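You operate a simulated robot arm through the tools that you are given. There is no shell and no other tool. Be economical: measure what you need, move in short steps, check, and stop when the job is done.

You are at the controls of a simulated robot arm. One attempt, no reset.

## Task
Vacuum the dust off the sorting table.
Fine: stand the nozzle back where it was and switch the vacuum off. Set down upright: vacuum nozzle.

Only the result counts: the job must be done as asked and must still hold three seconds after the hand-in. Knocking over, shifting, dropping, spilling or breaking anything else fails it.

## Robot
A 7-joint arm with a two-finger parallel gripper, fixed in place. Base frame: the origin is at the foot of the arm, x ahead of it, y to its left, z up; the work surface is at about z = 80. Readings come in cm, degrees, newtons and seconds.
With the tool pointing down near the work surface it reaches from about 34 to 78 cm from the base axis. Its first joint turns from -166.0 to 166.0 degrees. Payload 3.91 kg.
The tool frame sits at the grasp point between the pads (the TCP): z along the fingers, y along the line on which they close. The tips reach 3 cm beyond it. Largest opening 11 cm; finger width 2, thickness 1; the body of the gripper, 4.8 by 11.2 cm, starts 5.5 cm behind the TCP.
Orientation is told as [roll, pitch, yaw] about the base's x, y, z axes, in that order, counted from this pose: with the fingers straight down and closing along the base's y, the tool's x points along the base's -x, its y along +y and its z along -z.

## Interface
- The arm moves only by the tool move_arm. Its argument "deltas" is a list of rows, each a list of 2 entries, a list of its own where there are three numbers: the shift along the tool's x, y, z in units of 20 mm (1.0 is 20 mm), then the turn, a rotation vector about the tool's x, y, z in units of 8 degrees (1.0 is 8 degrees). In form: [[[tx, ty, tz], [wx, wy, wz]], ...]. A call has 1 to 12 rows; each row shifts and turns the commanded pose from where the row before left it, along the tool's axes as they then stand. "hand" is the finger opening in cm, from 0 to 11, set as the call begins (left out, the last holds). A call with a number of a shift or a turn outside -1 to 1 is refused whole. Each row takes 0.2 s and may step no farther than 5 cm and 8.6 degrees from the row before; otherwise, or with a gripper value out of range, the whole call is refused. A pose out of reach is approached as far as the arm can. The call stops where the force on the tool passes 40 N (or 10 N more than at its start, if that is more) or the arm is blocked; 0.2 s more then pass. Each finger travels about 15.3 cm/s and halts on what it meets, pressing with about 43 N; the grip force reading is that of the motor and also rises with nothing between the fingers. The clock runs only during rows and for 0.2 s after the last one: add rows that do not move to give the fingers time. It gives the time, the measured TCP pose, the force on the tool (base axes), the opening and the grip force at its end, in the units of the frame above (readings bear some noise), with the torque about the TCP (base axes, N m) and any sound that the robot's microphone picked up, and new pictures: "pictures" is both (left out), scene, wrist or none.
- Cameras (640 x 400 px; columns grow to the right, rows downward): "scene" is fixed at [40.21, -50.01, 142.63]; the picture's right is [0.97, -0.24, 0.00], its down [-0.14, -0.56, -0.82] and it looks along [0.19, 0.80, -0.57] (base axes); focal length 323 px, centre (320, 200). "wrist" rides on the gripper at [7.7, 0.7, -11.4] in the tool frame; the picture's right is [-0.09, 1.00, 0.00], its down [-0.80, -0.07, -0.59] and it looks along [-0.59, -0.05, 0.80] (tool axes); focal length 270 px, centre (320, 200). There is no depth. A picture from a camera that has moved, and an enlarged one, comes with that camera's place and axes in the base frame and with its lens.
- move_column(by): slides the trunk up (or, below 0, down) by that many cm; the arm rides with it, the base frame stays. It gives what a move gives, with no picture.
- inspect(camera, box): a new picture of the part [left, top, right, bottom] of that camera's present view, enlarged. The clock stands still meanwhile.
- hand_in(): hands the job in; it is judged then, once.

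Go step by step. Nothing tells you positions but the pictures and the camera data: compare them with the known pose of the tool, close in by small moves and look again before you grip or let go. The budget is 120 turns and 200 pictures, counting those below and the enlarged ones. Unless the task says otherwise, let go and move clear before handing in, and close with one line.

The tools are called after "Request:" by a JSON object that holds its "method" and its "body". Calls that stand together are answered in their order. move_arm: Moves the arm, as the interface text tells. Its arguments: {"type":"object","properties":{"deltas":{"type":"array","items":{"type":"array"}},"hand":{"type":"number"},"pictures":{"type":"string","enum":["both","scene","wrist","none"]}},"required":["deltas"]} The other tools are called the same way: move_column (by) slides the trunk up or down; inspect (camera, box) takes an enlarged picture of a part of a camera's view; hand_in () hands the job in.

At the start:

```text
time_s: 0.0
tool_pos: [29.37, 34.91, 113.08]
tcp_rot: [0.0, 0.0, 0.0]
ft_force: [0.6, 0.1, -0.8]
moment: [-0.02, -0.02, -0.02]
opening: 10.99
finger_force: 0.0
trunk travel left (down, up): [-55.0, 6.0]
```

scene: 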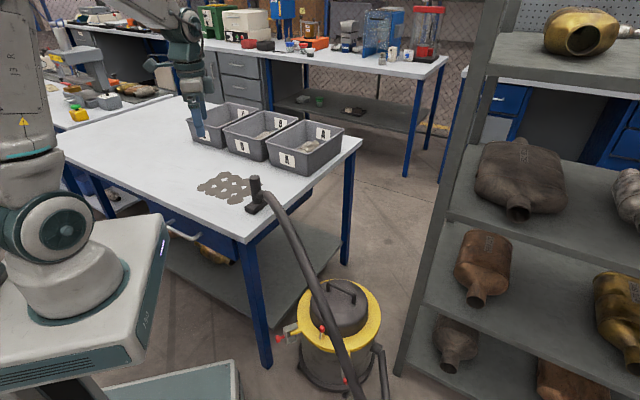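
wrist: 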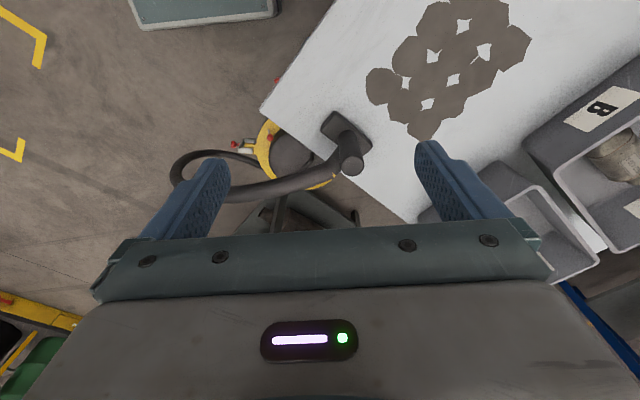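

I see the dust patch, the nozzle standing near the table edge and the vacuum on the floor. I'll look closer at these before moving.

Request:
{"method": "inspect", "body": {"camera": "scene", "box": [180, 160, 300, 235]}}

Request:
{"method": "inspect", "body": {"camera": "scene", "box": [260, 260, 400, 400]}}

Request:
{"method": "inspect", "body": {"camera": "wrist", "box": [220, 80, 400, 220]}}

```text
5.33 times, centred on (240, 198) of scene
camera zoom: at [40.21, -50.01, 142.63], right [0.97, -0.24, 0.0], down [-0.14, -0.56, -0.82], along [0.19, 0.8, -0.57], focal length 1722 px, centre (747, 213)
```

zoom: 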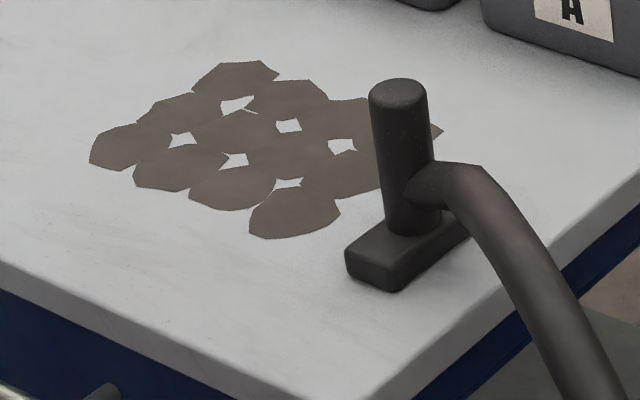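

```text
2.86 times, centred on (330, 330) of scene
camera zoom: at [40.21, -50.01, 142.63], right [0.97, -0.24, 0.0], down [-0.14, -0.56, -0.82], along [0.19, 0.8, -0.57], focal length 922 px, centre (291, -171)
```

zoom: 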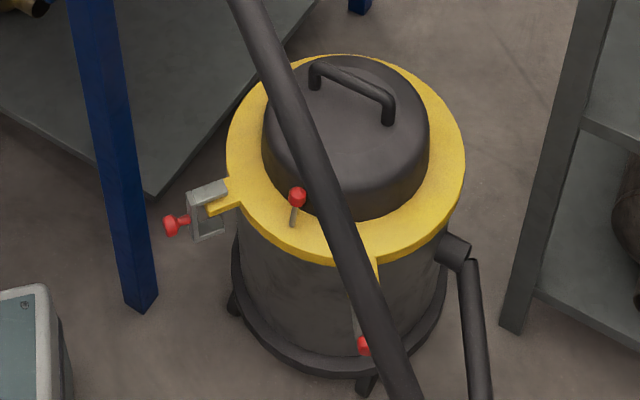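

```text
2.86 times, centred on (310, 150) of wrist
camera zoom: at [21.5, 35.57, 124.65], right [0.09, 1.0, 0.0], down [0.8, -0.07, 0.59], along [0.59, -0.05, -0.8], focal length 772 px, centre (349, 343)
```

zoom: 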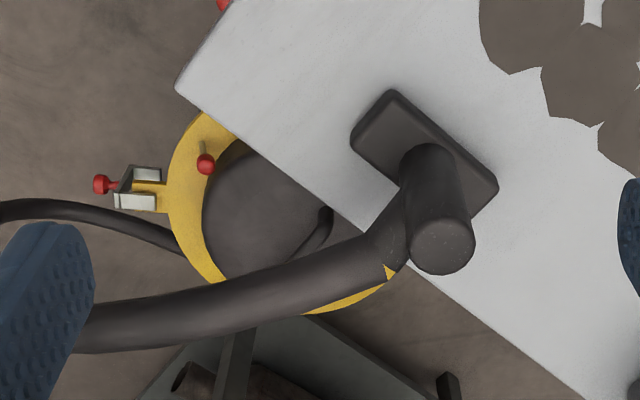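

The nozzle stands at about (40, 38), with its handle top near z = 92. A red toggle lever on the vacuum's yellow rim is at about (56, 16, 40). I'll check for sound and move off the table, above the switch.

Request:
{"method": "move_arm", "body": {"deltas": [[[-1, -0.8, 0], [0, 0, 0]], [[-1, -0.8, 0], [0, 0, 0]], [[-1, -0.8, 0], [0, 0, 0]], [[-1, -0.8, 0], [0, 0, 0]], [[-1, -0.8, 0], [0, 0, 0]], [[-1, -0.8, 0], [0, 0, 0]], [[-1, -0.8, 0], [0, 0, 0]], [[-1, -0.8, 0], [0, 0, 0]], [[-1, -0.8, 0], [0, 0, 0]], [[-1, -0.8, 0], [0, 0, 0]], [[-1, -0.8, 0], [0, 0, 0]], [[0, 0, 0], [0, 0, 0]]], "hand": 0}}

```text
time_s: 2.6
tool_pos: [51.48, 17.51, 113.09]
tcp_rot: [0.0, 0.0, 0.0]
ft_force: [0.3, 0.7, 0.7]
moment: [-0.03, 0.04, 0.0]
opening: 0.0
finger_force: 37.3
trunk travel left (down, up): [-55.0, 6.0]
camera wrist: at [43.61, 18.19, 124.65], right [0.09, 1.0, 0.0], down [0.8, -0.07, 0.59], along [0.59, -0.05, -0.8], focal length 270 px, centre (320, 200)
```

scene: 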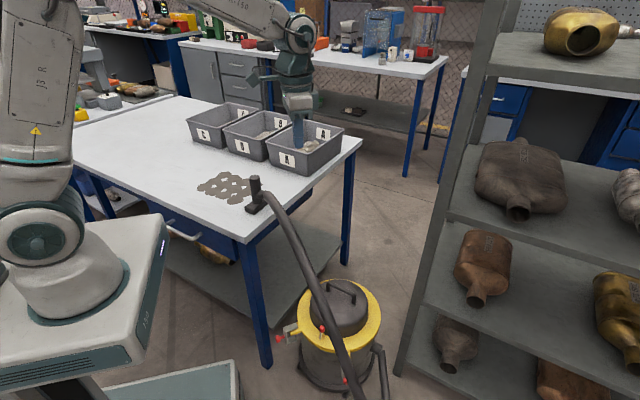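
wrist: 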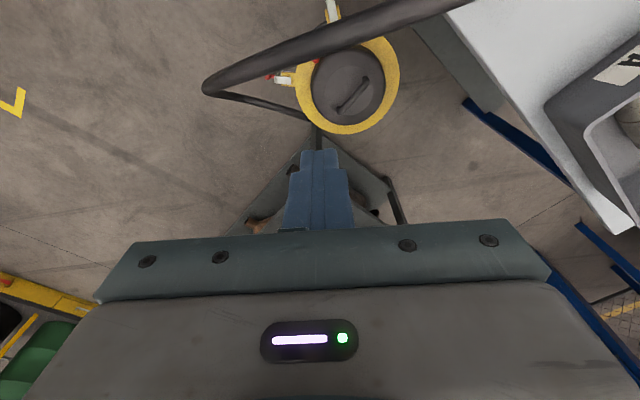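

No sound, so the vacuum is off. The hose seems to cross above the lever, so I'll enlarge that area.

Request:
{"method": "inspect", "body": {"camera": "wrist", "box": [190, 0, 430, 150]}}

Request:
{"method": "inspect", "body": {"camera": "scene", "box": [265, 285, 365, 350]}}

```text
2.67 times, centred on (310, 75) of wrist
camera zoom: at [43.61, 18.19, 124.65], right [0.09, 1.0, 0.0], down [0.8, -0.07, 0.59], along [0.59, -0.05, -0.8], focal length 721 px, centre (347, 533)
```

zoom: 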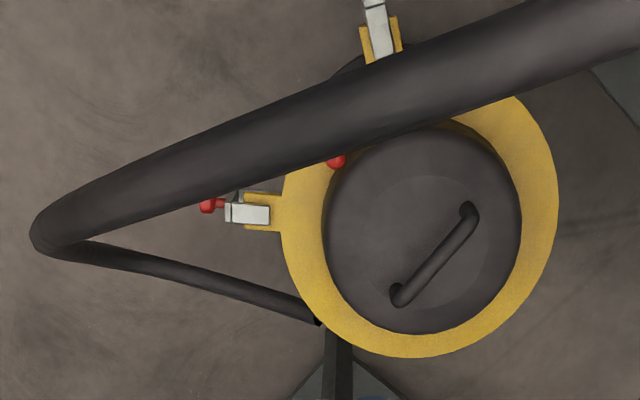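

```text
6.15 times, centred on (315, 318) of scene
camera zoom: at [40.21, -50.01, 142.63], right [0.97, -0.24, 0.0], down [-0.14, -0.56, -0.82], along [0.19, 0.8, -0.57], focal length 1987 px, centre (351, -523)
```

zoom: 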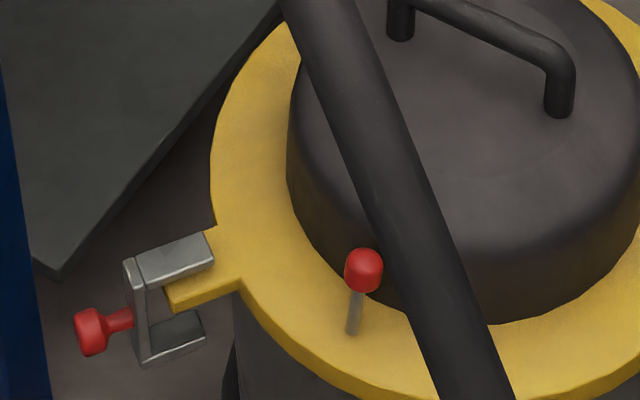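

The lever knob is at about (56.6, 16, 40). The hose arcs roughly 40 cm above it, slightly toward the robot, so I'll retract, lower the trunk on the near side and come in under the hose.

Request:
{"method": "move_arm", "body": {"deltas": [[[0.8, -1, 0], [0, 0, 0]], [[0.8, -1, 0], [0, 0, 0]], [[0.8, -1, 0], [0, 0, 0]], [[0.8, -1, 0], [0, 0, 0]], [[0.8, -1, 0], [0, 0, 0]], [[0.8, -1, 0], [0, 0, 0]], [[0.8, -1, 0], [0, 0, 0]], [[0.8, -1, 0], [0, 0, 0]], [[0.6, -0.9, 0], [0, 0, 0]], [[0.6, -0.9, 0], [0, 0, 0]]]}}

Request:
{"method": "move_column", "body": {"by": -15}}

Request:
{"method": "inspect", "body": {"camera": "wrist", "box": [0, 0, 640, 400]}}

Request:
{"method": "inspect", "body": {"camera": "scene", "box": [0, 0, 640, 400]}}

```text
time_s: 4.8
tool_pos: [36.03, -2.22, 113.02]
tcp_rot: [-0.2, 0.0, 0.0]
ft_force: [0.1, 0.4, -0.3]
moment: [0.0, -0.02, -0.01]
opening: 0.01
finger_force: 37.9
trunk travel left (down, up): [-55.0, 6.0]
camera wrist: at [28.19, -1.7, 124.49], right [0.09, 1.0, 0.0], down [0.8, -0.07, 0.59], along [0.59, -0.05, -0.8], focal length 270 px, centre (320, 200)
```

scene: 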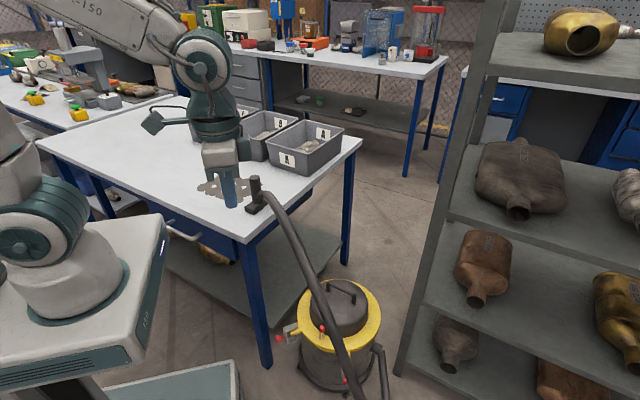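
wrist: 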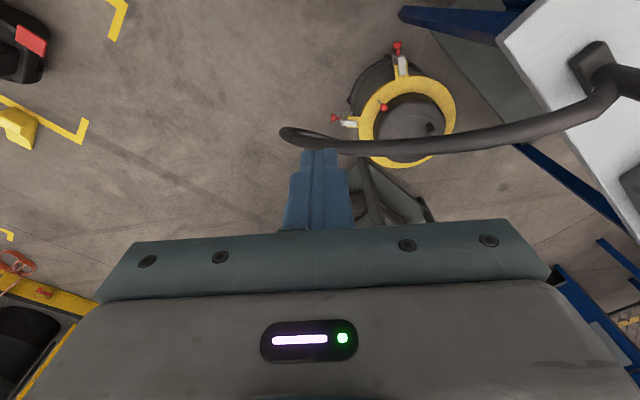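

```text
time_s: 6.5
tool_pos: [36.08, -2.3, 97.95]
tcp_rot: [0.0, 0.0, 0.0]
ft_force: [-0.1, 0.0, 0.1]
moment: [0.01, 0.03, 0.0]
opening: 0.0
finger_force: 37.6
trunk travel left (down, up): [-40.0, 21.0]
```

```text
1.00 times, centred on (320, 200) of wrist (not enlarged: the box is as wide or as high as the picture)
camera zoom: at [28.23, -1.66, 109.48], right [0.09, 1.0, 0.0], down [0.8, -0.07, 0.59], along [0.59, -0.05, -0.8], focal length 270 px, centre (320, 200)
```

zoom: 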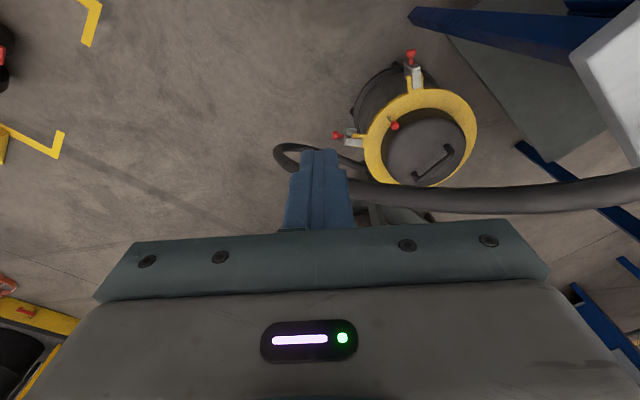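

```text
1.00 times, centred on (320, 200) of scene (not enlarged: the box is as wide or as high as the picture)
camera zoom: at [40.21, -50.01, 142.63], right [0.97, -0.24, 0.0], down [-0.14, -0.56, -0.82], along [0.19, 0.8, -0.57], focal length 323 px, centre (320, 200)
```

zoom: 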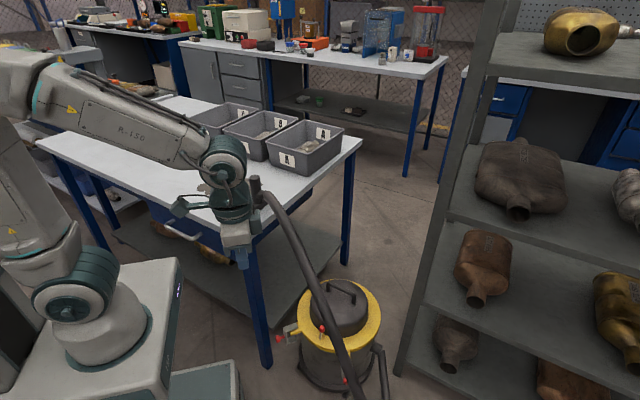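

By triangulation the hose crosses near (47, 16, 87), so there is about 40 cm of room under it at the lever. I'll keep lowering the trunk on the near side.

Request:
{"method": "move_column", "body": {"by": -20}}

Request:
{"method": "inspect", "body": {"camera": "scene", "box": [0, 0, 640, 400]}}

Request:
{"method": "inspect", "body": {"camera": "wrist", "box": [0, 0, 640, 400]}}

```text
time_s: 8.7
tool_pos: [36.03, -2.29, 77.95]
tcp_rot: [0.0, 0.0, 0.0]
ft_force: [0.6, 0.4, 0.5]
moment: [-0.01, 0.03, 0.01]
opening: 0.0
finger_force: 37.8
trunk travel left (down, up): [-20.0, 41.0]
```

```text
1.00 times, centred on (320, 200) of scene (not enlarged: the box is as wide or as high as the picture)
camera zoom: at [40.21, -50.01, 142.63], right [0.97, -0.24, 0.0], down [-0.14, -0.56, -0.82], along [0.19, 0.8, -0.57], focal length 323 px, centre (320, 200)
```

zoom: 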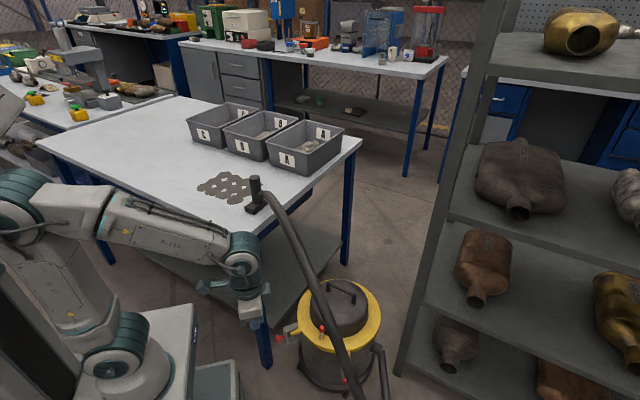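

```text
1.00 times, centred on (320, 200) of wrist (not enlarged: the box is as wide or as high as the picture)
camera zoom: at [28.23, -1.66, 89.48], right [0.09, 1.0, 0.0], down [0.8, -0.07, 0.59], along [0.59, -0.05, -0.8], focal length 270 px, centre (320, 200)
```

zoom: 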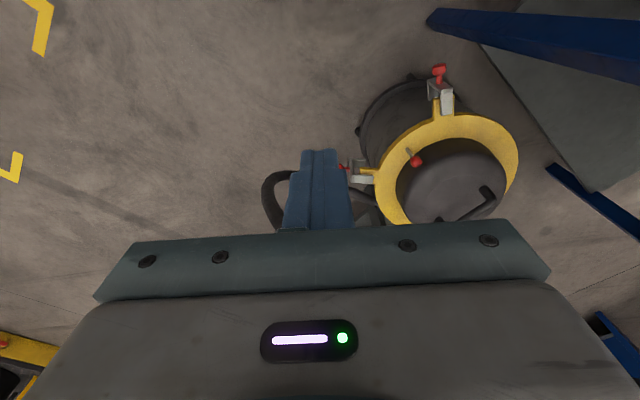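

Clear so far. I'll lower the remaining 20 cm and look closely at the lever.

Request:
{"method": "move_column", "body": {"by": -20}}

Request:
{"method": "inspect", "body": {"camera": "scene", "box": [0, 0, 640, 400]}}

Request:
{"method": "inspect", "body": {"camera": "wrist", "box": [330, 40, 570, 190]}}

```text
time_s: 10.9
tool_pos: [36.01, -2.35, 57.97]
tcp_rot: [0.0, 0.0, 0.1]
ft_force: [0.4, 0.6, -0.5]
moment: [0.02, 0.02, -0.02]
opening: 0.0
finger_force: 37.6
trunk travel left (down, up): [0.0, 61.0]
```

```text
1.00 times, centred on (320, 200) of scene (not enlarged: the box is as wide or as high as the picture)
camera zoom: at [40.21, -50.01, 142.63], right [0.97, -0.24, 0.0], down [-0.14, -0.56, -0.82], along [0.19, 0.8, -0.57], focal length 323 px, centre (320, 200)
```

zoom: 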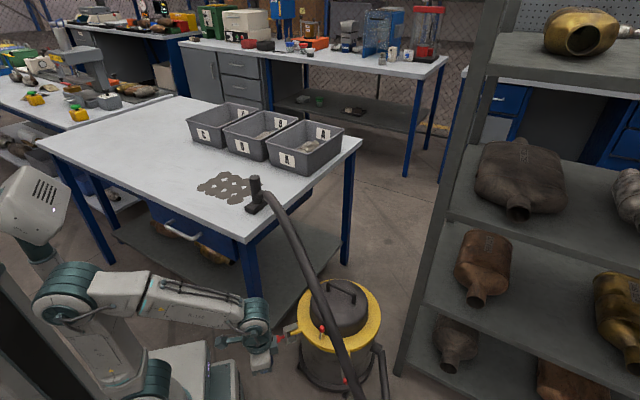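

```text
2.67 times, centred on (450, 115) of wrist
camera zoom: at [28.24, -1.66, 69.48], right [0.09, 1.0, 0.0], down [0.8, -0.07, 0.59], along [0.59, -0.05, -0.8], focal length 721 px, centre (-27, 427)
```

zoom: 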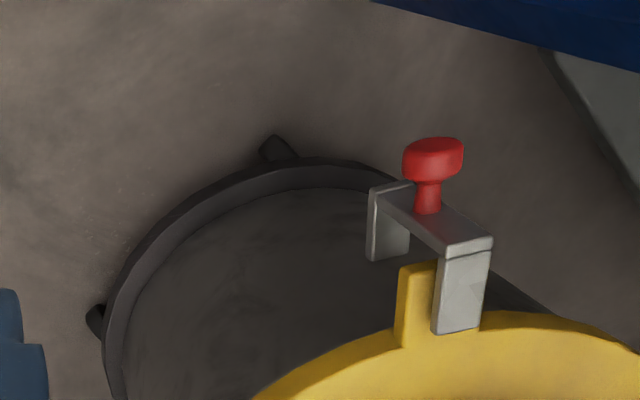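

I'll view the wrist camera around the lever.

Request:
{"method": "inspect", "body": {"camera": "wrist", "box": [320, 100, 640, 300]}}

```text
2.00 times, centred on (480, 200) of wrist
camera zoom: at [28.24, -1.66, 69.48], right [0.09, 1.0, 0.0], down [0.8, -0.07, 0.59], along [0.59, -0.05, -0.8], focal length 541 px, centre (0, 200)
```

zoom: 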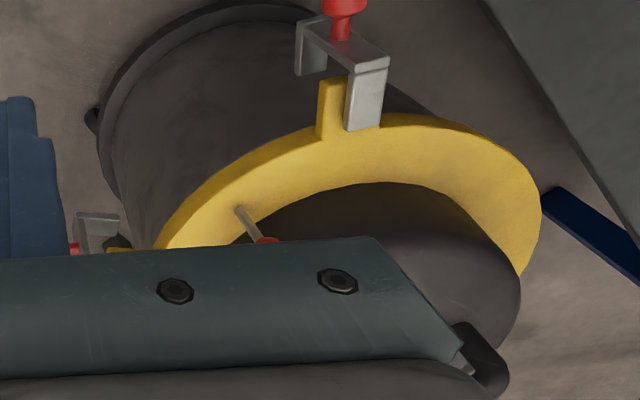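

The lever's base is at about (55.2, 14.7, 36) and its knob at (56.5, 16.1, 39), so it leans inward toward the lid. I'll yaw the gripper so the fingers can straddle the knob tangentially, and lower to z = 46.

Request:
{"method": "move_arm", "body": {"deltas": [[[0, 0, 0.857], [0, 0, -0.886]], [[0, 0, 0.857], [0, 0, -0.886]], [[0, 0, 0.857], [0, 0, -0.886]], [[0, 0, 0.857], [0, 0, -0.886]], [[0, 0, 0.857], [0, 0, -0.886]], [[0, 0, 0.857], [0, 0, -0.886]], [[0, 0, 0.857], [0, 0, -0.886]]], "hand": 6}}

```text
time_s: 12.5
tool_pos: [35.95, -2.32, 46.04]
tcp_rot: [0.0, 0.0, 49.7]
ft_force: [0.1, 0.0, -0.6]
moment: [0.01, 0.02, 0.0]
opening: 6.0
finger_force: 0.1
trunk travel left (down, up): [0.0, 61.0]
camera wrist: at [30.36, -7.8, 57.6], right [-0.7, 0.71, 0.0], down [0.57, 0.57, 0.59], along [0.42, 0.42, -0.8], focal length 270 px, centre (320, 200)
```

scene: 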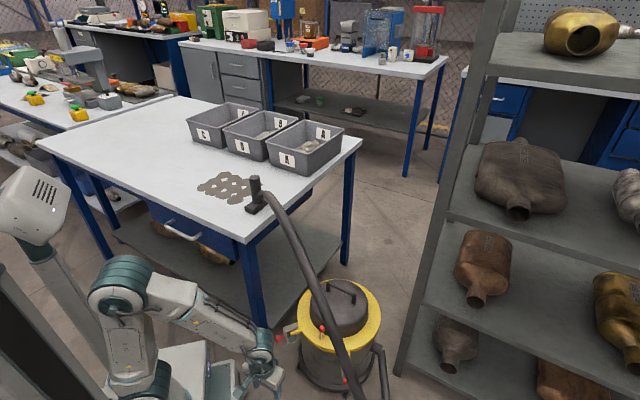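
wrist: 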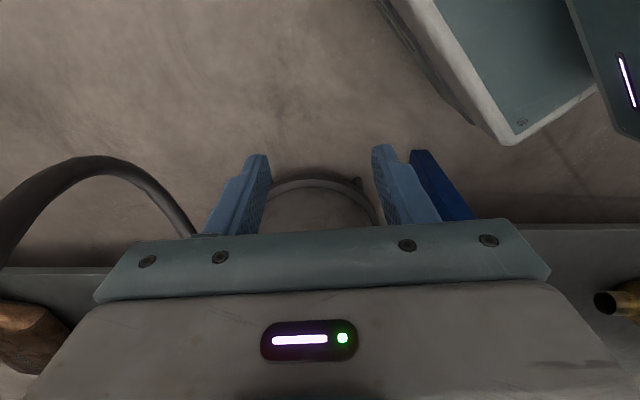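

I'll advance at z = 46 under the hose to just outside the knob.

Request:
{"method": "move_arm", "body": {"deltas": [[[-0.95, -0.15, 0], [0, 0, 0]], [[-0.95, -0.15, 0], [0, 0, 0]], [[-0.95, -0.15, 0], [0, 0, 0]], [[-0.95, -0.15, 0], [0, 0, 0]], [[-0.95, -0.15, 0], [0, 0, 0]], [[-0.95, -0.15, 0], [0, 0, 0]], [[-0.95, -0.15, 0], [0, 0, 0]], [[-0.95, -0.15, 0], [0, 0, 0]], [[-0.95, -0.15, 0], [0, 0, 0]], [[-0.95, -0.15, 0], [0, 0, 0]], [[-0.95, -0.15, 0], [0, 0, 0]]]}}

```text
time_s: 14.9
tool_pos: [52.27, 11.73, 45.9]
tcp_rot: [0.0, 0.0, 49.5]
ft_force: [-0.1, -0.1, -0.2]
moment: [-0.03, -0.04, 0.0]
opening: 6.0
finger_force: 0.1
trunk travel left (down, up): [0.0, 61.0]
camera wrist: at [46.66, 6.15, 57.58], right [-0.7, 0.71, 0.0], down [0.57, 0.56, 0.59], along [0.42, 0.42, -0.8], focal length 270 px, centre (320, 200)
```

scene: 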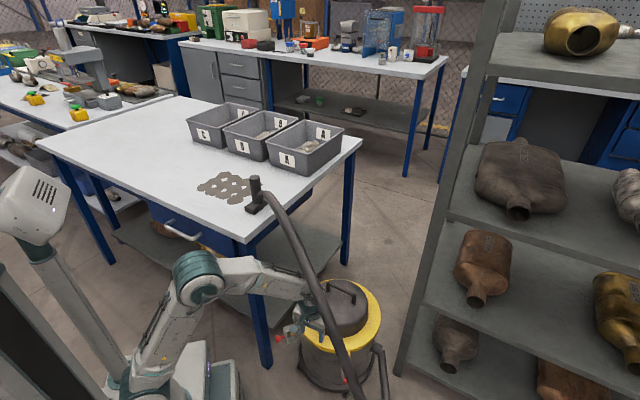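
wrist: 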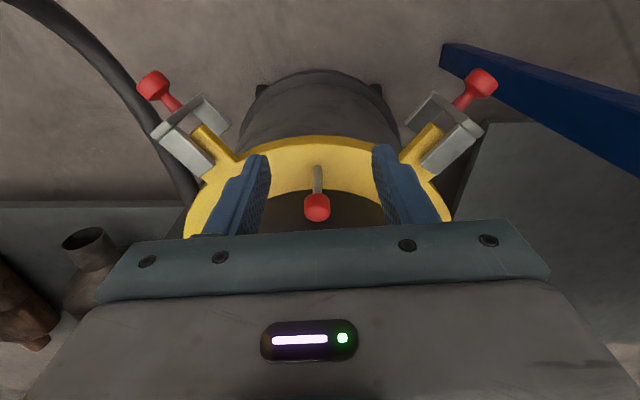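

The view is well aligned, with the knob centred between the fingers and leaning inward. I'll move over it.

Request:
{"method": "move_arm", "body": {"deltas": [[[-0.95, -0.1, 0], [0, 0, 0]], [[-0.95, -0.1, 0], [0, 0, 0]], [[-0.95, -0.1, 0], [0, 0, 0]]]}}

Request:
{"method": "inspect", "body": {"camera": "wrist", "box": [220, 120, 420, 245]}}

Request:
{"method": "inspect", "body": {"camera": "scene", "box": [265, 265, 365, 350]}}

```text
time_s: 15.7
tool_pos: [56.25, 15.62, 46.04]
tcp_rot: [0.1, 0.0, 49.7]
ft_force: [-0.8, 0.3, -0.4]
moment: [0.0, 0.04, -0.05]
opening: 6.01
finger_force: 0.0
trunk travel left (down, up): [0.0, 61.0]
camera wrist: at [50.62, 10.1, 57.57], right [-0.7, 0.71, 0.0], down [0.57, 0.56, 0.59], along [0.42, 0.42, -0.8], focal length 270 px, centre (320, 200)
```

scene: 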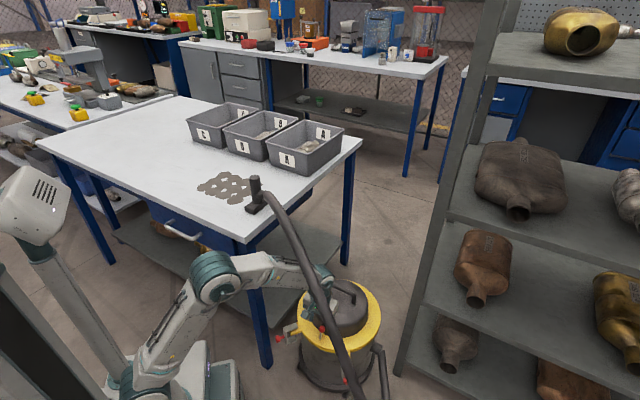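
wrist: 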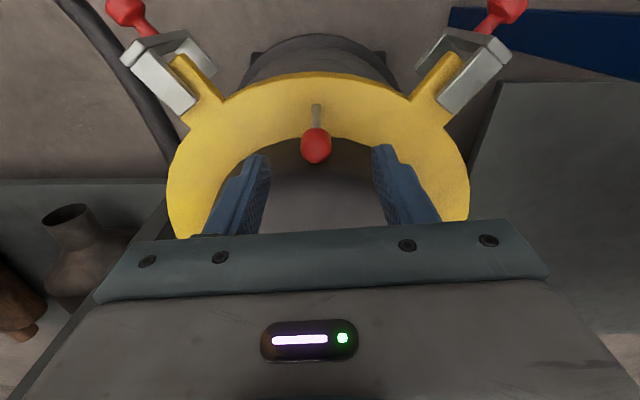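

```text
3.20 times, centred on (320, 182) of wrist
camera zoom: at [50.62, 10.1, 57.57], right [-0.7, 0.71, 0.0], down [0.57, 0.56, 0.59], along [0.42, 0.42, -0.8], focal length 865 px, centre (320, 256)
```

zoom: 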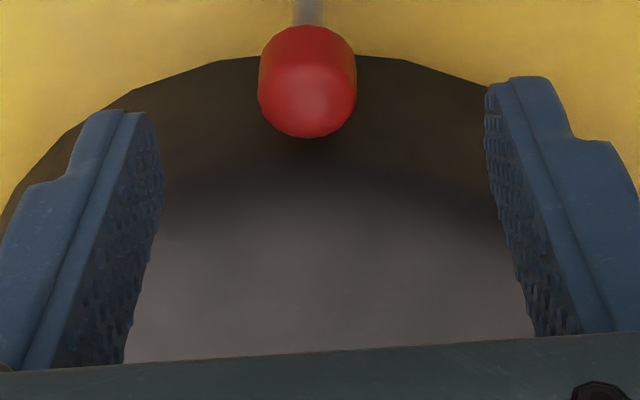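

```text
4.71 times, centred on (315, 308) of scene
camera zoom: at [40.21, -50.01, 142.63], right [0.97, -0.24, 0.0], down [-0.14, -0.56, -0.82], along [0.19, 0.8, -0.57], focal length 1519 px, centre (344, -306)
```

zoom: 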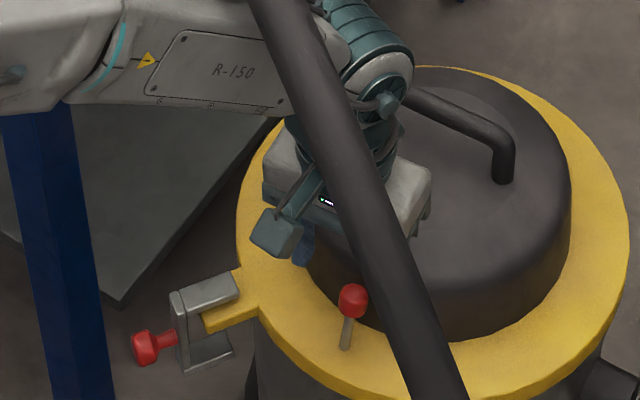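

The TCP is about 0.7 cm outward of the knob, which keeps the fingers clear of the lid wall. I'll lower so the pads flank the knob.

Request:
{"method": "move_arm", "body": {"deltas": [[[0, -0.1, 0.9], [0, 0, 0]], [[0, 0, 0.9], [0, 0, 0]], [[0, 0, 0.8], [0, 0, 0]]], "pictures": "none"}}

Request:
{"method": "inspect", "body": {"camera": "wrist", "box": [220, 120, 420, 245]}}

```text
time_s: 16.5
tool_pos: [56.2, 15.22, 40.75]
tcp_rot: [0.0, 0.0, 49.5]
ft_force: [-0.2, 0.2, 0.6]
moment: [0.01, 0.0, -0.02]
opening: 6.03
finger_force: 0.0
trunk travel left (down, up): [0.0, 61.0]
```

```text
3.20 times, centred on (320, 182) of wrist
camera zoom: at [50.59, 9.78, 52.22], right [-0.7, 0.71, 0.0], down [0.57, 0.56, 0.59], along [0.42, 0.42, -0.8], focal length 865 px, centre (320, 256)
```

zoom: 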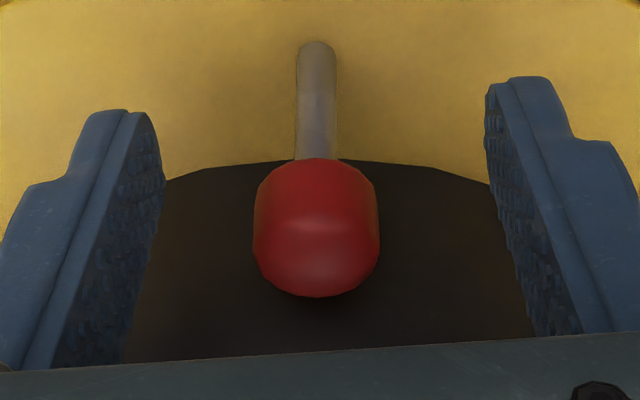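

The knob sits 1.2 cm inward of the TCP. I'll move in 0.7 cm, then close gently.

Request:
{"method": "move_arm", "body": {"deltas": [[[-0.2, 0, 0], [0, 0, 0]], [[-0.2, 0, 0], [0, 0, 0]]], "pictures": "none"}}

Request:
{"method": "move_arm", "body": {"deltas": [[[0, 0, 0], [0, 0, 0]], [[0, 0, 0], [0, 0, 0]]], "hand": 1.8, "pictures": "wrist"}}

```text
time_s: 17.1
tool_pos: [56.55, 15.86, 40.72]
tcp_rot: [0.0, 0.0, 49.6]
ft_force: [0.0, -0.8, -0.4]
moment: [0.0, -0.03, -0.02]
opening: 5.97
finger_force: 0.0
trunk travel left (down, up): [0.0, 61.0]
```

```text
time_s: 17.7
tool_pos: [56.71, 15.86, 40.71]
tcp_rot: [0.1, 0.0, 49.6]
ft_force: [4.3, -1.8, -0.1]
moment: [0.03, -0.16, 0.04]
opening: 2.09
finger_force: 42.3
trunk travel left (down, up): [0.0, 61.0]
camera wrist: at [51.12, 10.33, 52.23], right [-0.7, 0.71, 0.0], down [0.57, 0.56, 0.59], along [0.42, 0.42, -0.8], focal length 270 px, centre (320, 200)
```

wrist: 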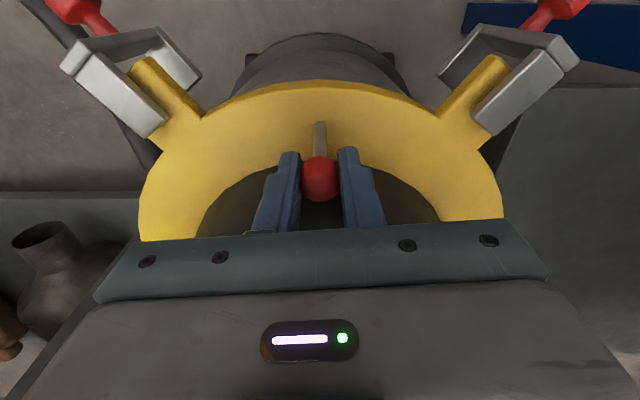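

The knob is gripped. I'll pull it outward along its arc and listen for the vacuum.

Request:
{"method": "move_arm", "body": {"deltas": [[[0.25, 0, -0.1], [0, 0, 0]], [[0.25, 0, -0.09], [0, 0, 0]], [[0.25, 0, -0.05], [0, 0, 0]], [[0.25, 0, -0.02], [0, 0, 0]], [[0.25, 0, 0.02], [0, 0, 0]], [[0.25, 0, 0.05], [0, 0, 0]]], "pictures": "wrist"}}

```text
time_s: 19.1
tool_pos: [54.86, 13.8, 41.21]
tcp_rot: [0.1, -0.1, 49.8]
ft_force: [-0.8, 29.4, 6.9]
moment: [1.18, -0.59, 0.14]
opening: 2.14
finger_force: 42.8
trunk travel left (down, up): [0.0, 61.0]
camera wrist: at [49.26, 8.37, 52.78], right [-0.7, 0.71, 0.0], down [0.57, 0.57, 0.6], along [0.42, 0.42, -0.8], focal length 270 px, centre (320, 200)
```

wrist: 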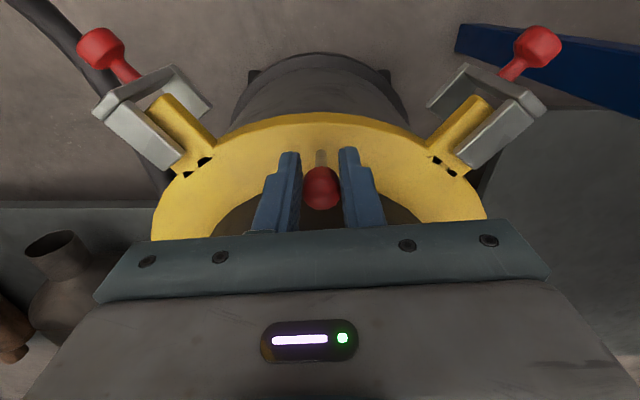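

Force rose to 29 N with no sound, and dark marks appeared near the clamp tabs. I'll inspect before going on.

Request:
{"method": "inspect", "body": {"camera": "wrist", "box": [130, 80, 510, 240]}}

Request:
{"method": "inspect", "body": {"camera": "scene", "box": [255, 265, 395, 400]}}

```text
1.68 times, centred on (320, 160) of wrist
camera zoom: at [49.26, 8.37, 52.78], right [-0.7, 0.71, 0.0], down [0.57, 0.57, 0.6], along [0.42, 0.42, -0.8], focal length 455 px, centre (320, 267)
```

zoom: 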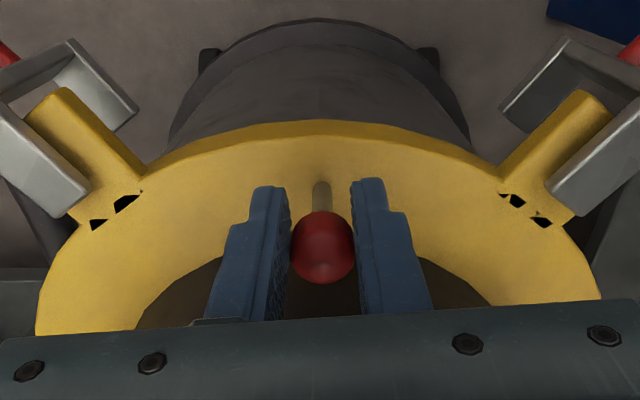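

```text
2.96 times, centred on (325, 332) of scene
camera zoom: at [40.21, -50.01, 142.63], right [0.97, -0.24, 0.0], down [-0.14, -0.56, -0.82], along [0.19, 0.8, -0.57], focal length 957 px, centre (305, -193)
```

zoom: 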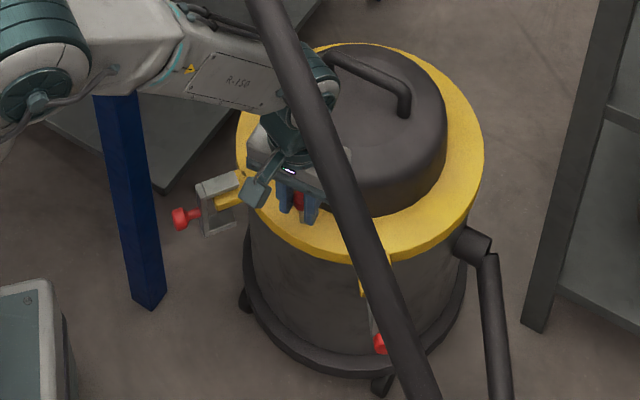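

The lever is now nearly upright. The sideways force suggests my swing direction is slightly off, so I'll ease sideways by 2 mm and re-read.

Request:
{"method": "move_arm", "body": {"deltas": [[[0, 0.1, 0], [0, 0, 0]], [[0, 0, 0], [0, 0, 0]]], "pictures": "none"}}

```text
time_s: 19.7
tool_pos: [54.83, 13.82, 41.28]
tcp_rot: [-0.1, -0.2, 49.7]
ft_force: [2.0, 25.0, 15.5]
moment: [1.31, -0.54, 0.14]
opening: 2.13
finger_force: 43.2
trunk travel left (down, up): [0.0, 61.0]
```

The tool is being pushed up slightly, so I'll rise 3 mm and continue outward a little.

Request:
{"method": "move_arm", "body": {"deltas": [[[0, 0.05, -0.15], [0, 0, 0]], [[0.15, 0.05, 0], [0, 0, 0]], [[0, 0, 0], [0, 0, 0]]], "pictures": "wrist"}}

```text
time_s: 20.5
tool_pos: [54.21, 13.56, 41.3]
tcp_rot: [0.0, 0.2, 49.7]
ft_force: [-0.4, 0.1, -0.2]
moment: [-0.02, -0.01, 0.0]
opening: 1.8
finger_force: 0.0
trunk travel left (down, up): [0.0, 61.0]
camera wrist: at [48.7, 8.17, 52.91], right [-0.7, 0.71, 0.0], down [0.57, 0.57, 0.59], along [0.42, 0.42, -0.81], focal length 270 px, centre (320, 200)
```

wrist: 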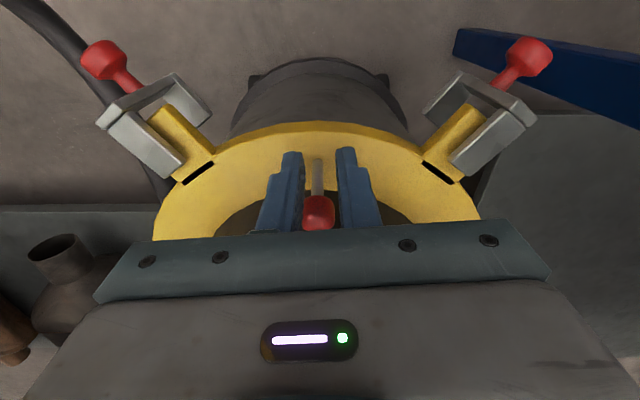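

The knob slipped out and the lever sprang back inward. I'll check those tab slits and the lever.

Request:
{"method": "inspect", "body": {"camera": "wrist", "box": [80, 20, 320, 240]}}

Request:
{"method": "inspect", "body": {"camera": "wrist", "box": [320, 20, 560, 240]}}

Request:
{"method": "inspect", "body": {"camera": "scene", "box": [260, 260, 400, 400]}}

```text
1.82 times, centred on (200, 130) of wrist
camera zoom: at [48.7, 8.17, 52.91], right [-0.7, 0.71, 0.0], down [0.57, 0.57, 0.59], along [0.42, 0.42, -0.81], focal length 491 px, centre (538, 327)
```

zoom: 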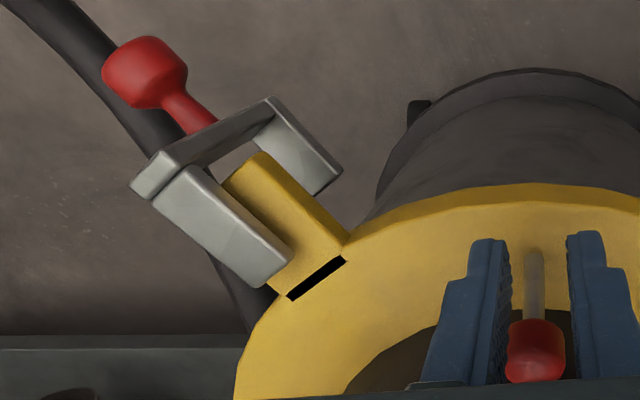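

```text
1.82 times, centred on (440, 130) of wrist
camera zoom: at [48.7, 8.17, 52.91], right [-0.7, 0.71, 0.0], down [0.57, 0.57, 0.59], along [0.42, 0.42, -0.81], focal length 491 px, centre (102, 327)
```

zoom: 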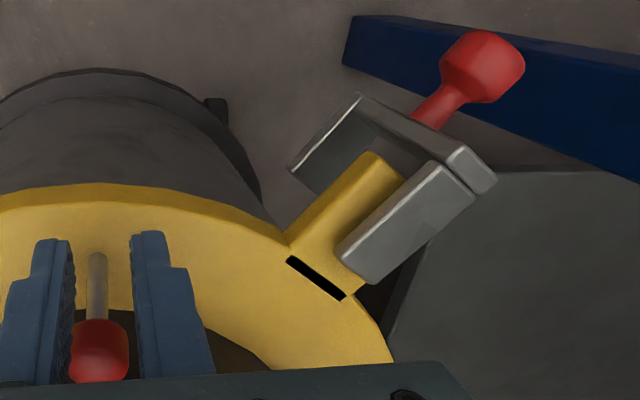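

```text
2.86 times, centred on (330, 330) of scene
camera zoom: at [40.21, -50.01, 142.63], right [0.97, -0.24, 0.0], down [-0.14, -0.56, -0.82], along [0.19, 0.8, -0.57], focal length 922 px, centre (291, -171)
```

zoom: 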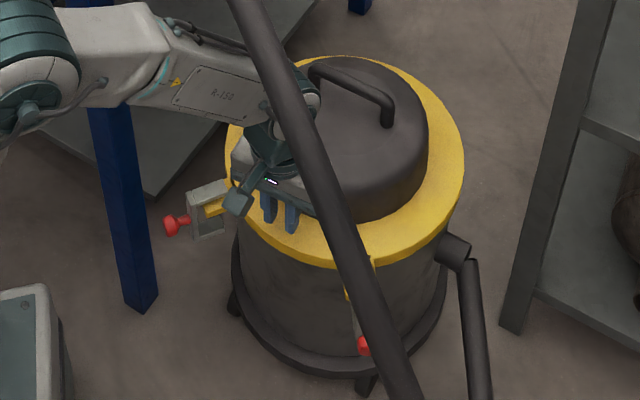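

The lever is still leaning inward and the lid looks essentially in place. I'll re-grip fully centred on the knob and a little lower, for a firmer hold.

Request:
{"method": "move_arm", "body": {"deltas": [[[0, -0.05, 0], [0, 0, 0]], [[-0.85, -0.05, 0], [0, 0, 0]], [[-0.85, -0.05, 0], [0, 0, 0]], [[0, 0, 0.35], [0, 0, 0]]], "hand": 5, "pictures": "wrist"}}

Request:
{"method": "inspect", "body": {"camera": "wrist", "box": [220, 120, 420, 245]}}

```text
time_s: 21.5
tool_pos: [56.88, 16.1, 40.78]
tcp_rot: [0.0, 0.2, 49.5]
ft_force: [-3.9, -6.3, 4.6]
moment: [-0.3, 0.06, -0.21]
opening: 5.02
finger_force: 0.5
trunk travel left (down, up): [0.0, 61.0]
camera wrist: at [51.33, 10.62, 52.37], right [-0.7, 0.71, 0.0], down [0.57, 0.56, 0.59], along [0.42, 0.42, -0.8], focal length 270 px, centre (320, 200)
```

wrist: 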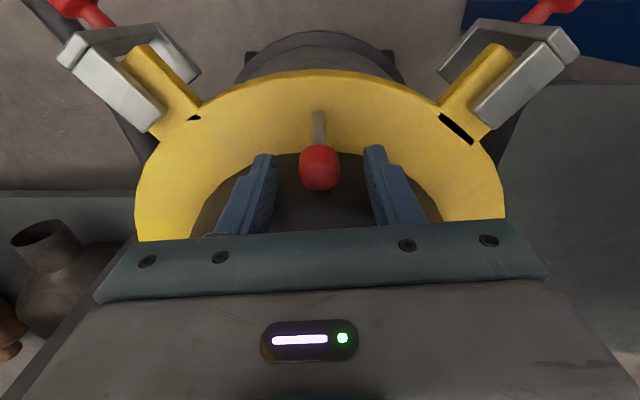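

```text
3.20 times, centred on (320, 182) of wrist
camera zoom: at [51.33, 10.62, 52.37], right [-0.7, 0.71, 0.0], down [0.57, 0.56, 0.59], along [0.42, 0.42, -0.8], focal length 865 px, centre (320, 256)
```

zoom: 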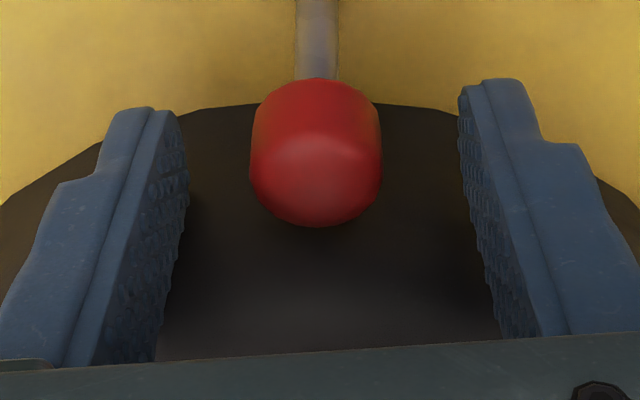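

The fingers just touch the lid edge (8 N). I'll back off 5 mm, then close on the knob.

Request:
{"method": "move_arm", "body": {"deltas": [[[0.25, 0, 0], [0, 0, 0]], [[0, 0, 0], [0, 0, 0]]], "pictures": "none"}}

Request:
{"method": "move_arm", "body": {"deltas": [[[0, 0, 0], [0, 0, 0]], [[0, 0, 0], [0, 0, 0]]], "hand": 0, "pictures": "wrist"}}

```text
time_s: 22.1
tool_pos: [56.71, 15.94, 40.73]
tcp_rot: [0.0, 0.0, 49.7]
ft_force: [0.2, -0.8, -0.6]
moment: [0.0, 0.02, 0.0]
opening: 4.99
finger_force: 0.1
trunk travel left (down, up): [0.0, 61.0]
```

```text
time_s: 22.7
tool_pos: [56.7, 15.8, 40.78]
tcp_rot: [0.0, 0.0, 49.8]
ft_force: [-1.6, 1.7, 0.4]
moment: [0.0, 0.0, 0.02]
opening: 2.1
finger_force: 42.8
trunk travel left (down, up): [0.0, 61.0]
camera wrist: at [51.11, 10.31, 52.34], right [-0.7, 0.71, 0.0], down [0.57, 0.56, 0.59], along [0.42, 0.42, -0.8], focal length 270 px, centre (320, 200)
```

wrist: 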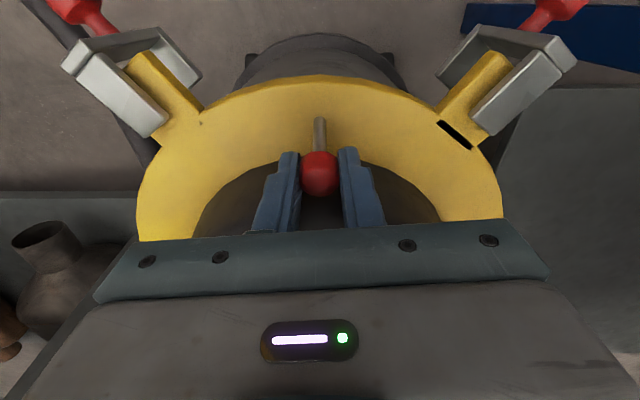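

Good grip. I'll pull outward in small steps with the proper rise and watch the force.

Request:
{"method": "move_arm", "body": {"deltas": [[[0.25, 0, -0.13], [0, 0, 0]], [[0.25, 0, -0.11], [0, 0, 0]]], "pictures": "none"}}

Request:
{"method": "move_arm", "body": {"deltas": [[[0.25, 0, -0.08], [0, 0, 0]], [[0.25, 0, -0.03], [0, 0, 0]]], "pictures": "wrist"}}

```text
time_s: 23.3
tool_pos: [56.02, 15.14, 41.28]
tcp_rot: [0.0, -0.1, 49.7]
ft_force: [12.4, 16.8, 0.0]
moment: [1.05, -0.86, 0.0]
opening: 2.11
finger_force: 42.5
trunk travel left (down, up): [0.0, 61.0]
```

```text
time_s: 23.9
tool_pos: [55.26, 14.43, 41.44]
tcp_rot: [0.0, -0.1, 49.7]
ft_force: [11.3, 21.8, 0.2]
moment: [1.14, -0.87, 0.04]
opening: 2.1
finger_force: 43.1
trunk travel left (down, up): [0.0, 61.0]
camera wrist: at [49.79, 8.86, 52.96], right [-0.7, 0.71, 0.0], down [0.57, 0.56, 0.6], along [0.42, 0.42, -0.8], focal length 270 px, centre (320, 200)
```

wrist: 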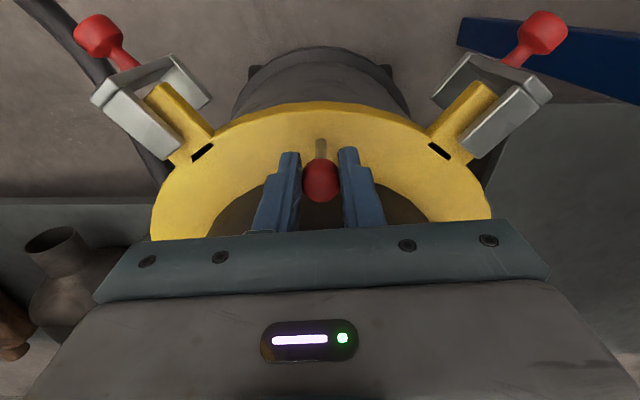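

Force is steady at about 24 N. I'll continue through upright.

Request:
{"method": "move_arm", "body": {"deltas": [[[0.25, 0, 0], [0, 0, 0]], [[0.25, 0, 0.03], [0, 0, 0]]], "pictures": "none"}}

Request:
{"method": "move_arm", "body": {"deltas": [[[0.25, 0, 0.08], [0, 0, 0]], [[0.25, 0, 0.11], [0, 0, 0]]], "pictures": "wrist"}}

```text
time_s: 24.5
tool_pos: [54.59, 13.59, 41.34]
tcp_rot: [0.0, -0.1, 49.6]
ft_force: [7.6, 21.4, 6.5]
moment: [1.1, -0.71, 0.08]
opening: 2.1
finger_force: 43.0
trunk travel left (down, up): [0.0, 61.0]
```

```text
time_s: 25.1
tool_pos: [53.87, 12.36, 40.77]
tcp_rot: [-0.1, 0.3, 49.6]
ft_force: [-0.3, 0.1, 0.9]
moment: [-0.01, -0.01, -0.01]
opening: 0.0
finger_force: 38.0
trunk travel left (down, up): [0.0, 61.0]
camera wrist: at [48.28, 6.97, 52.41], right [-0.7, 0.71, 0.0], down [0.58, 0.56, 0.59], along [0.42, 0.41, -0.81], focal length 270 px, centre (320, 200)
```

wrist: 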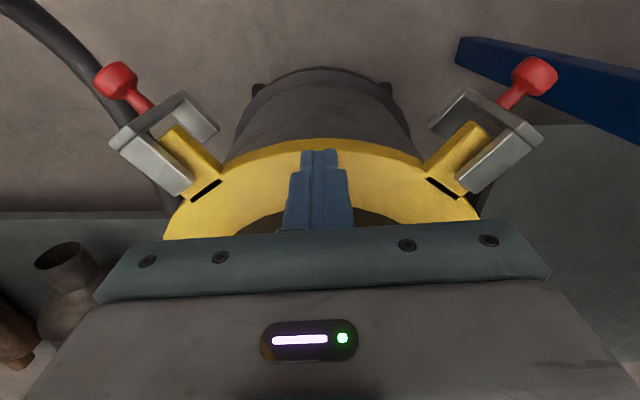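

It slipped past. I'll see where the lever ended up.

Request:
{"method": "move_arm", "body": {"deltas": [[[0, 0, -1], [0, 0, 0]], [[0.5, 0, -1], [0, 0, 0]], [[0.5, 0, 0], [0, 0, 0]]], "pictures": "wrist"}}

Request:
{"method": "inspect", "body": {"camera": "scene", "box": [265, 285, 365, 350]}}

```text
time_s: 25.9
tool_pos: [52.66, 10.88, 45.09]
tcp_rot: [0.0, 0.0, 49.6]
ft_force: [0.2, -0.4, -0.6]
moment: [0.01, -0.01, -0.02]
opening: 0.0
finger_force: 37.8
trunk travel left (down, up): [0.0, 61.0]
camera wrist: at [46.99, 5.39, 56.58], right [-0.7, 0.71, 0.0], down [0.57, 0.56, 0.59], along [0.42, 0.42, -0.8], focal length 270 px, centre (320, 200)
```

wrist: 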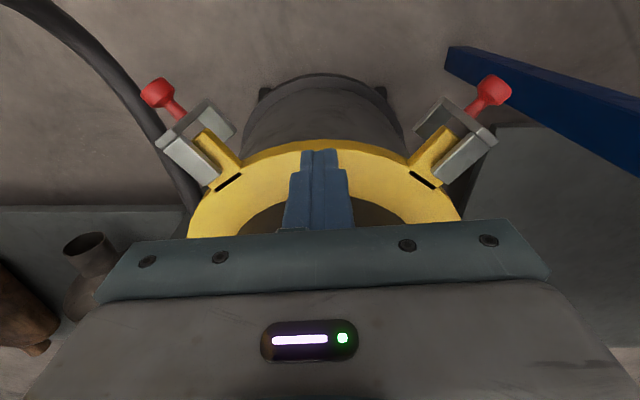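

```text
6.15 times, centred on (315, 318) of scene
camera zoom: at [40.21, -50.01, 142.63], right [0.97, -0.24, 0.0], down [-0.14, -0.56, -0.82], along [0.19, 0.8, -0.57], focal length 1987 px, centre (351, -523)
```

zoom: 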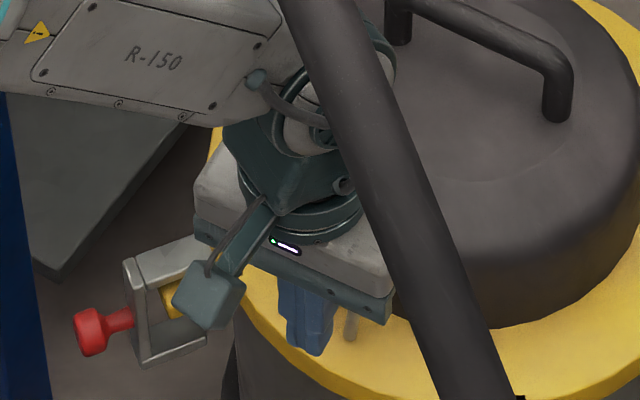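

The lever is sprung inward, and its swing plane is at 45° rather than 49.6°. I'll align the yaw to that, re-grip, and roll the gripper along with the lever past upright.

Request:
{"method": "move_arm", "body": {"deltas": [[[0, 0, 0], [0, 0, 0.575]], [[-0.8, 0.1, 0], [0, 0, 0]], [[-0.8, 0.1, 0], [0, 0, 0]], [[-0.8, 0.1, 0], [0, 0, 0]], [[-0.8, 0.08, 0], [0, 0, 0]]], "hand": 5, "pictures": "none"}}

Request:
{"method": "inspect", "body": {"camera": "wrist", "box": [220, 80, 420, 245]}}

```text
time_s: 27.1
tool_pos: [56.79, 16.01, 44.88]
tcp_rot: [0.0, -0.1, 44.9]
ft_force: [0.5, 0.0, 0.3]
moment: [-0.02, -0.01, 0.01]
opening: 5.01
finger_force: 0.1
trunk travel left (down, up): [0.0, 61.0]
```

```text
2.42 times, centred on (320, 162) of wrist
camera zoom: at [50.73, 11.1, 56.55], right [-0.64, 0.77, 0.0], down [0.62, 0.52, 0.59], along [0.46, 0.38, -0.8], focal length 655 px, centre (320, 291)
```

zoom: 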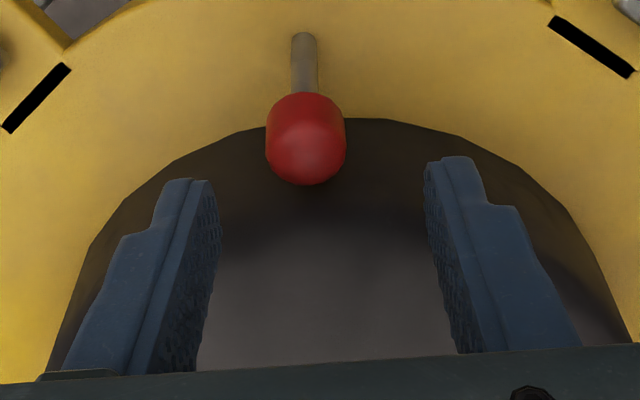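

I'll adjust by a few millimetres, lower and close.

Request:
{"method": "move_arm", "body": {"deltas": [[[0.2, -0.18, 0], [0, 0, 0]], [[0, 0, 1], [0, 0, 0]], [[0, 0, 0.9], [0, 0, 0]], [[0, 0, 0.3], [0, 0, 0]]], "pictures": "none"}}

Request:
{"method": "move_arm", "body": {"deltas": [[[0, 0, 0], [0, 0, 0]], [[0, 0, 0], [0, 0, 0]]], "hand": 0, "pictures": "wrist"}}

```text
time_s: 28.1
tool_pos: [56.65, 15.74, 40.5]
tcp_rot: [-0.1, 0.0, 45.1]
ft_force: [-0.1, 0.4, 0.2]
moment: [-0.01, 0.0, -0.01]
opening: 5.01
finger_force: 0.0
trunk travel left (down, up): [0.0, 61.0]
```

```text
time_s: 28.7
tool_pos: [56.56, 15.6, 40.46]
tcp_rot: [0.0, 0.0, 45.1]
ft_force: [3.5, -0.9, -1.0]
moment: [0.06, -0.06, 0.03]
opening: 2.1
finger_force: 42.6
trunk travel left (down, up): [0.0, 61.0]
camera wrist: at [50.67, 10.63, 52.02], right [-0.64, 0.77, 0.0], down [0.62, 0.52, 0.59], along [0.46, 0.38, -0.8], focal length 270 px, centre (320, 200)
```

wrist: 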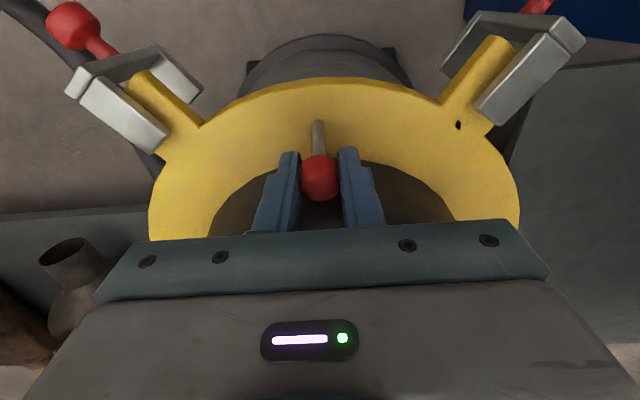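

Gripped. First I'll translate to upright along the arc.

Request:
{"method": "move_arm", "body": {"deltas": [[[0.24, 0, -0.13], [0, 0, 0]], [[0.24, 0, -0.09], [0, 0, 0]], [[0.24, 0, -0.06], [0, 0, 0]], [[0.23, 0, -0.02], [0, 0, 0]]], "pictures": "none"}}

Request:
{"method": "move_arm", "body": {"deltas": [[[0.323, 0, 0.02], [0, -0.875, 0]], [[0.323, 0, 0.02], [0, -0.875, 0]]], "pictures": "wrist"}}

```text
time_s: 29.7
tool_pos: [55.25, 14.46, 41.29]
tcp_rot: [-0.1, -0.2, 45.1]
ft_force: [17.2, 15.3, -0.3]
moment: [0.97, -0.97, 0.0]
opening: 2.09
finger_force: 42.9
trunk travel left (down, up): [0.0, 61.0]
```

```text
time_s: 30.3
tool_pos: [54.33, 13.44, 40.85]
tcp_rot: [0.2, -13.9, 44.9]
ft_force: [10.3, 11.7, 0.0]
moment: [0.57, -0.52, 0.04]
opening: 2.09
finger_force: 42.6
trunk travel left (down, up): [0.0, 61.0]
camera wrist: at [46.46, 6.53, 50.26], right [-0.64, 0.76, 0.02], down [0.5, 0.4, 0.77], along [0.58, 0.51, -0.64], focal length 270 px, centre (320, 200)
```

wrist: 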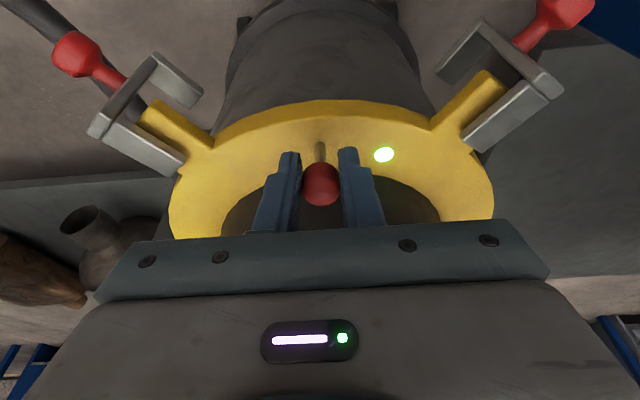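

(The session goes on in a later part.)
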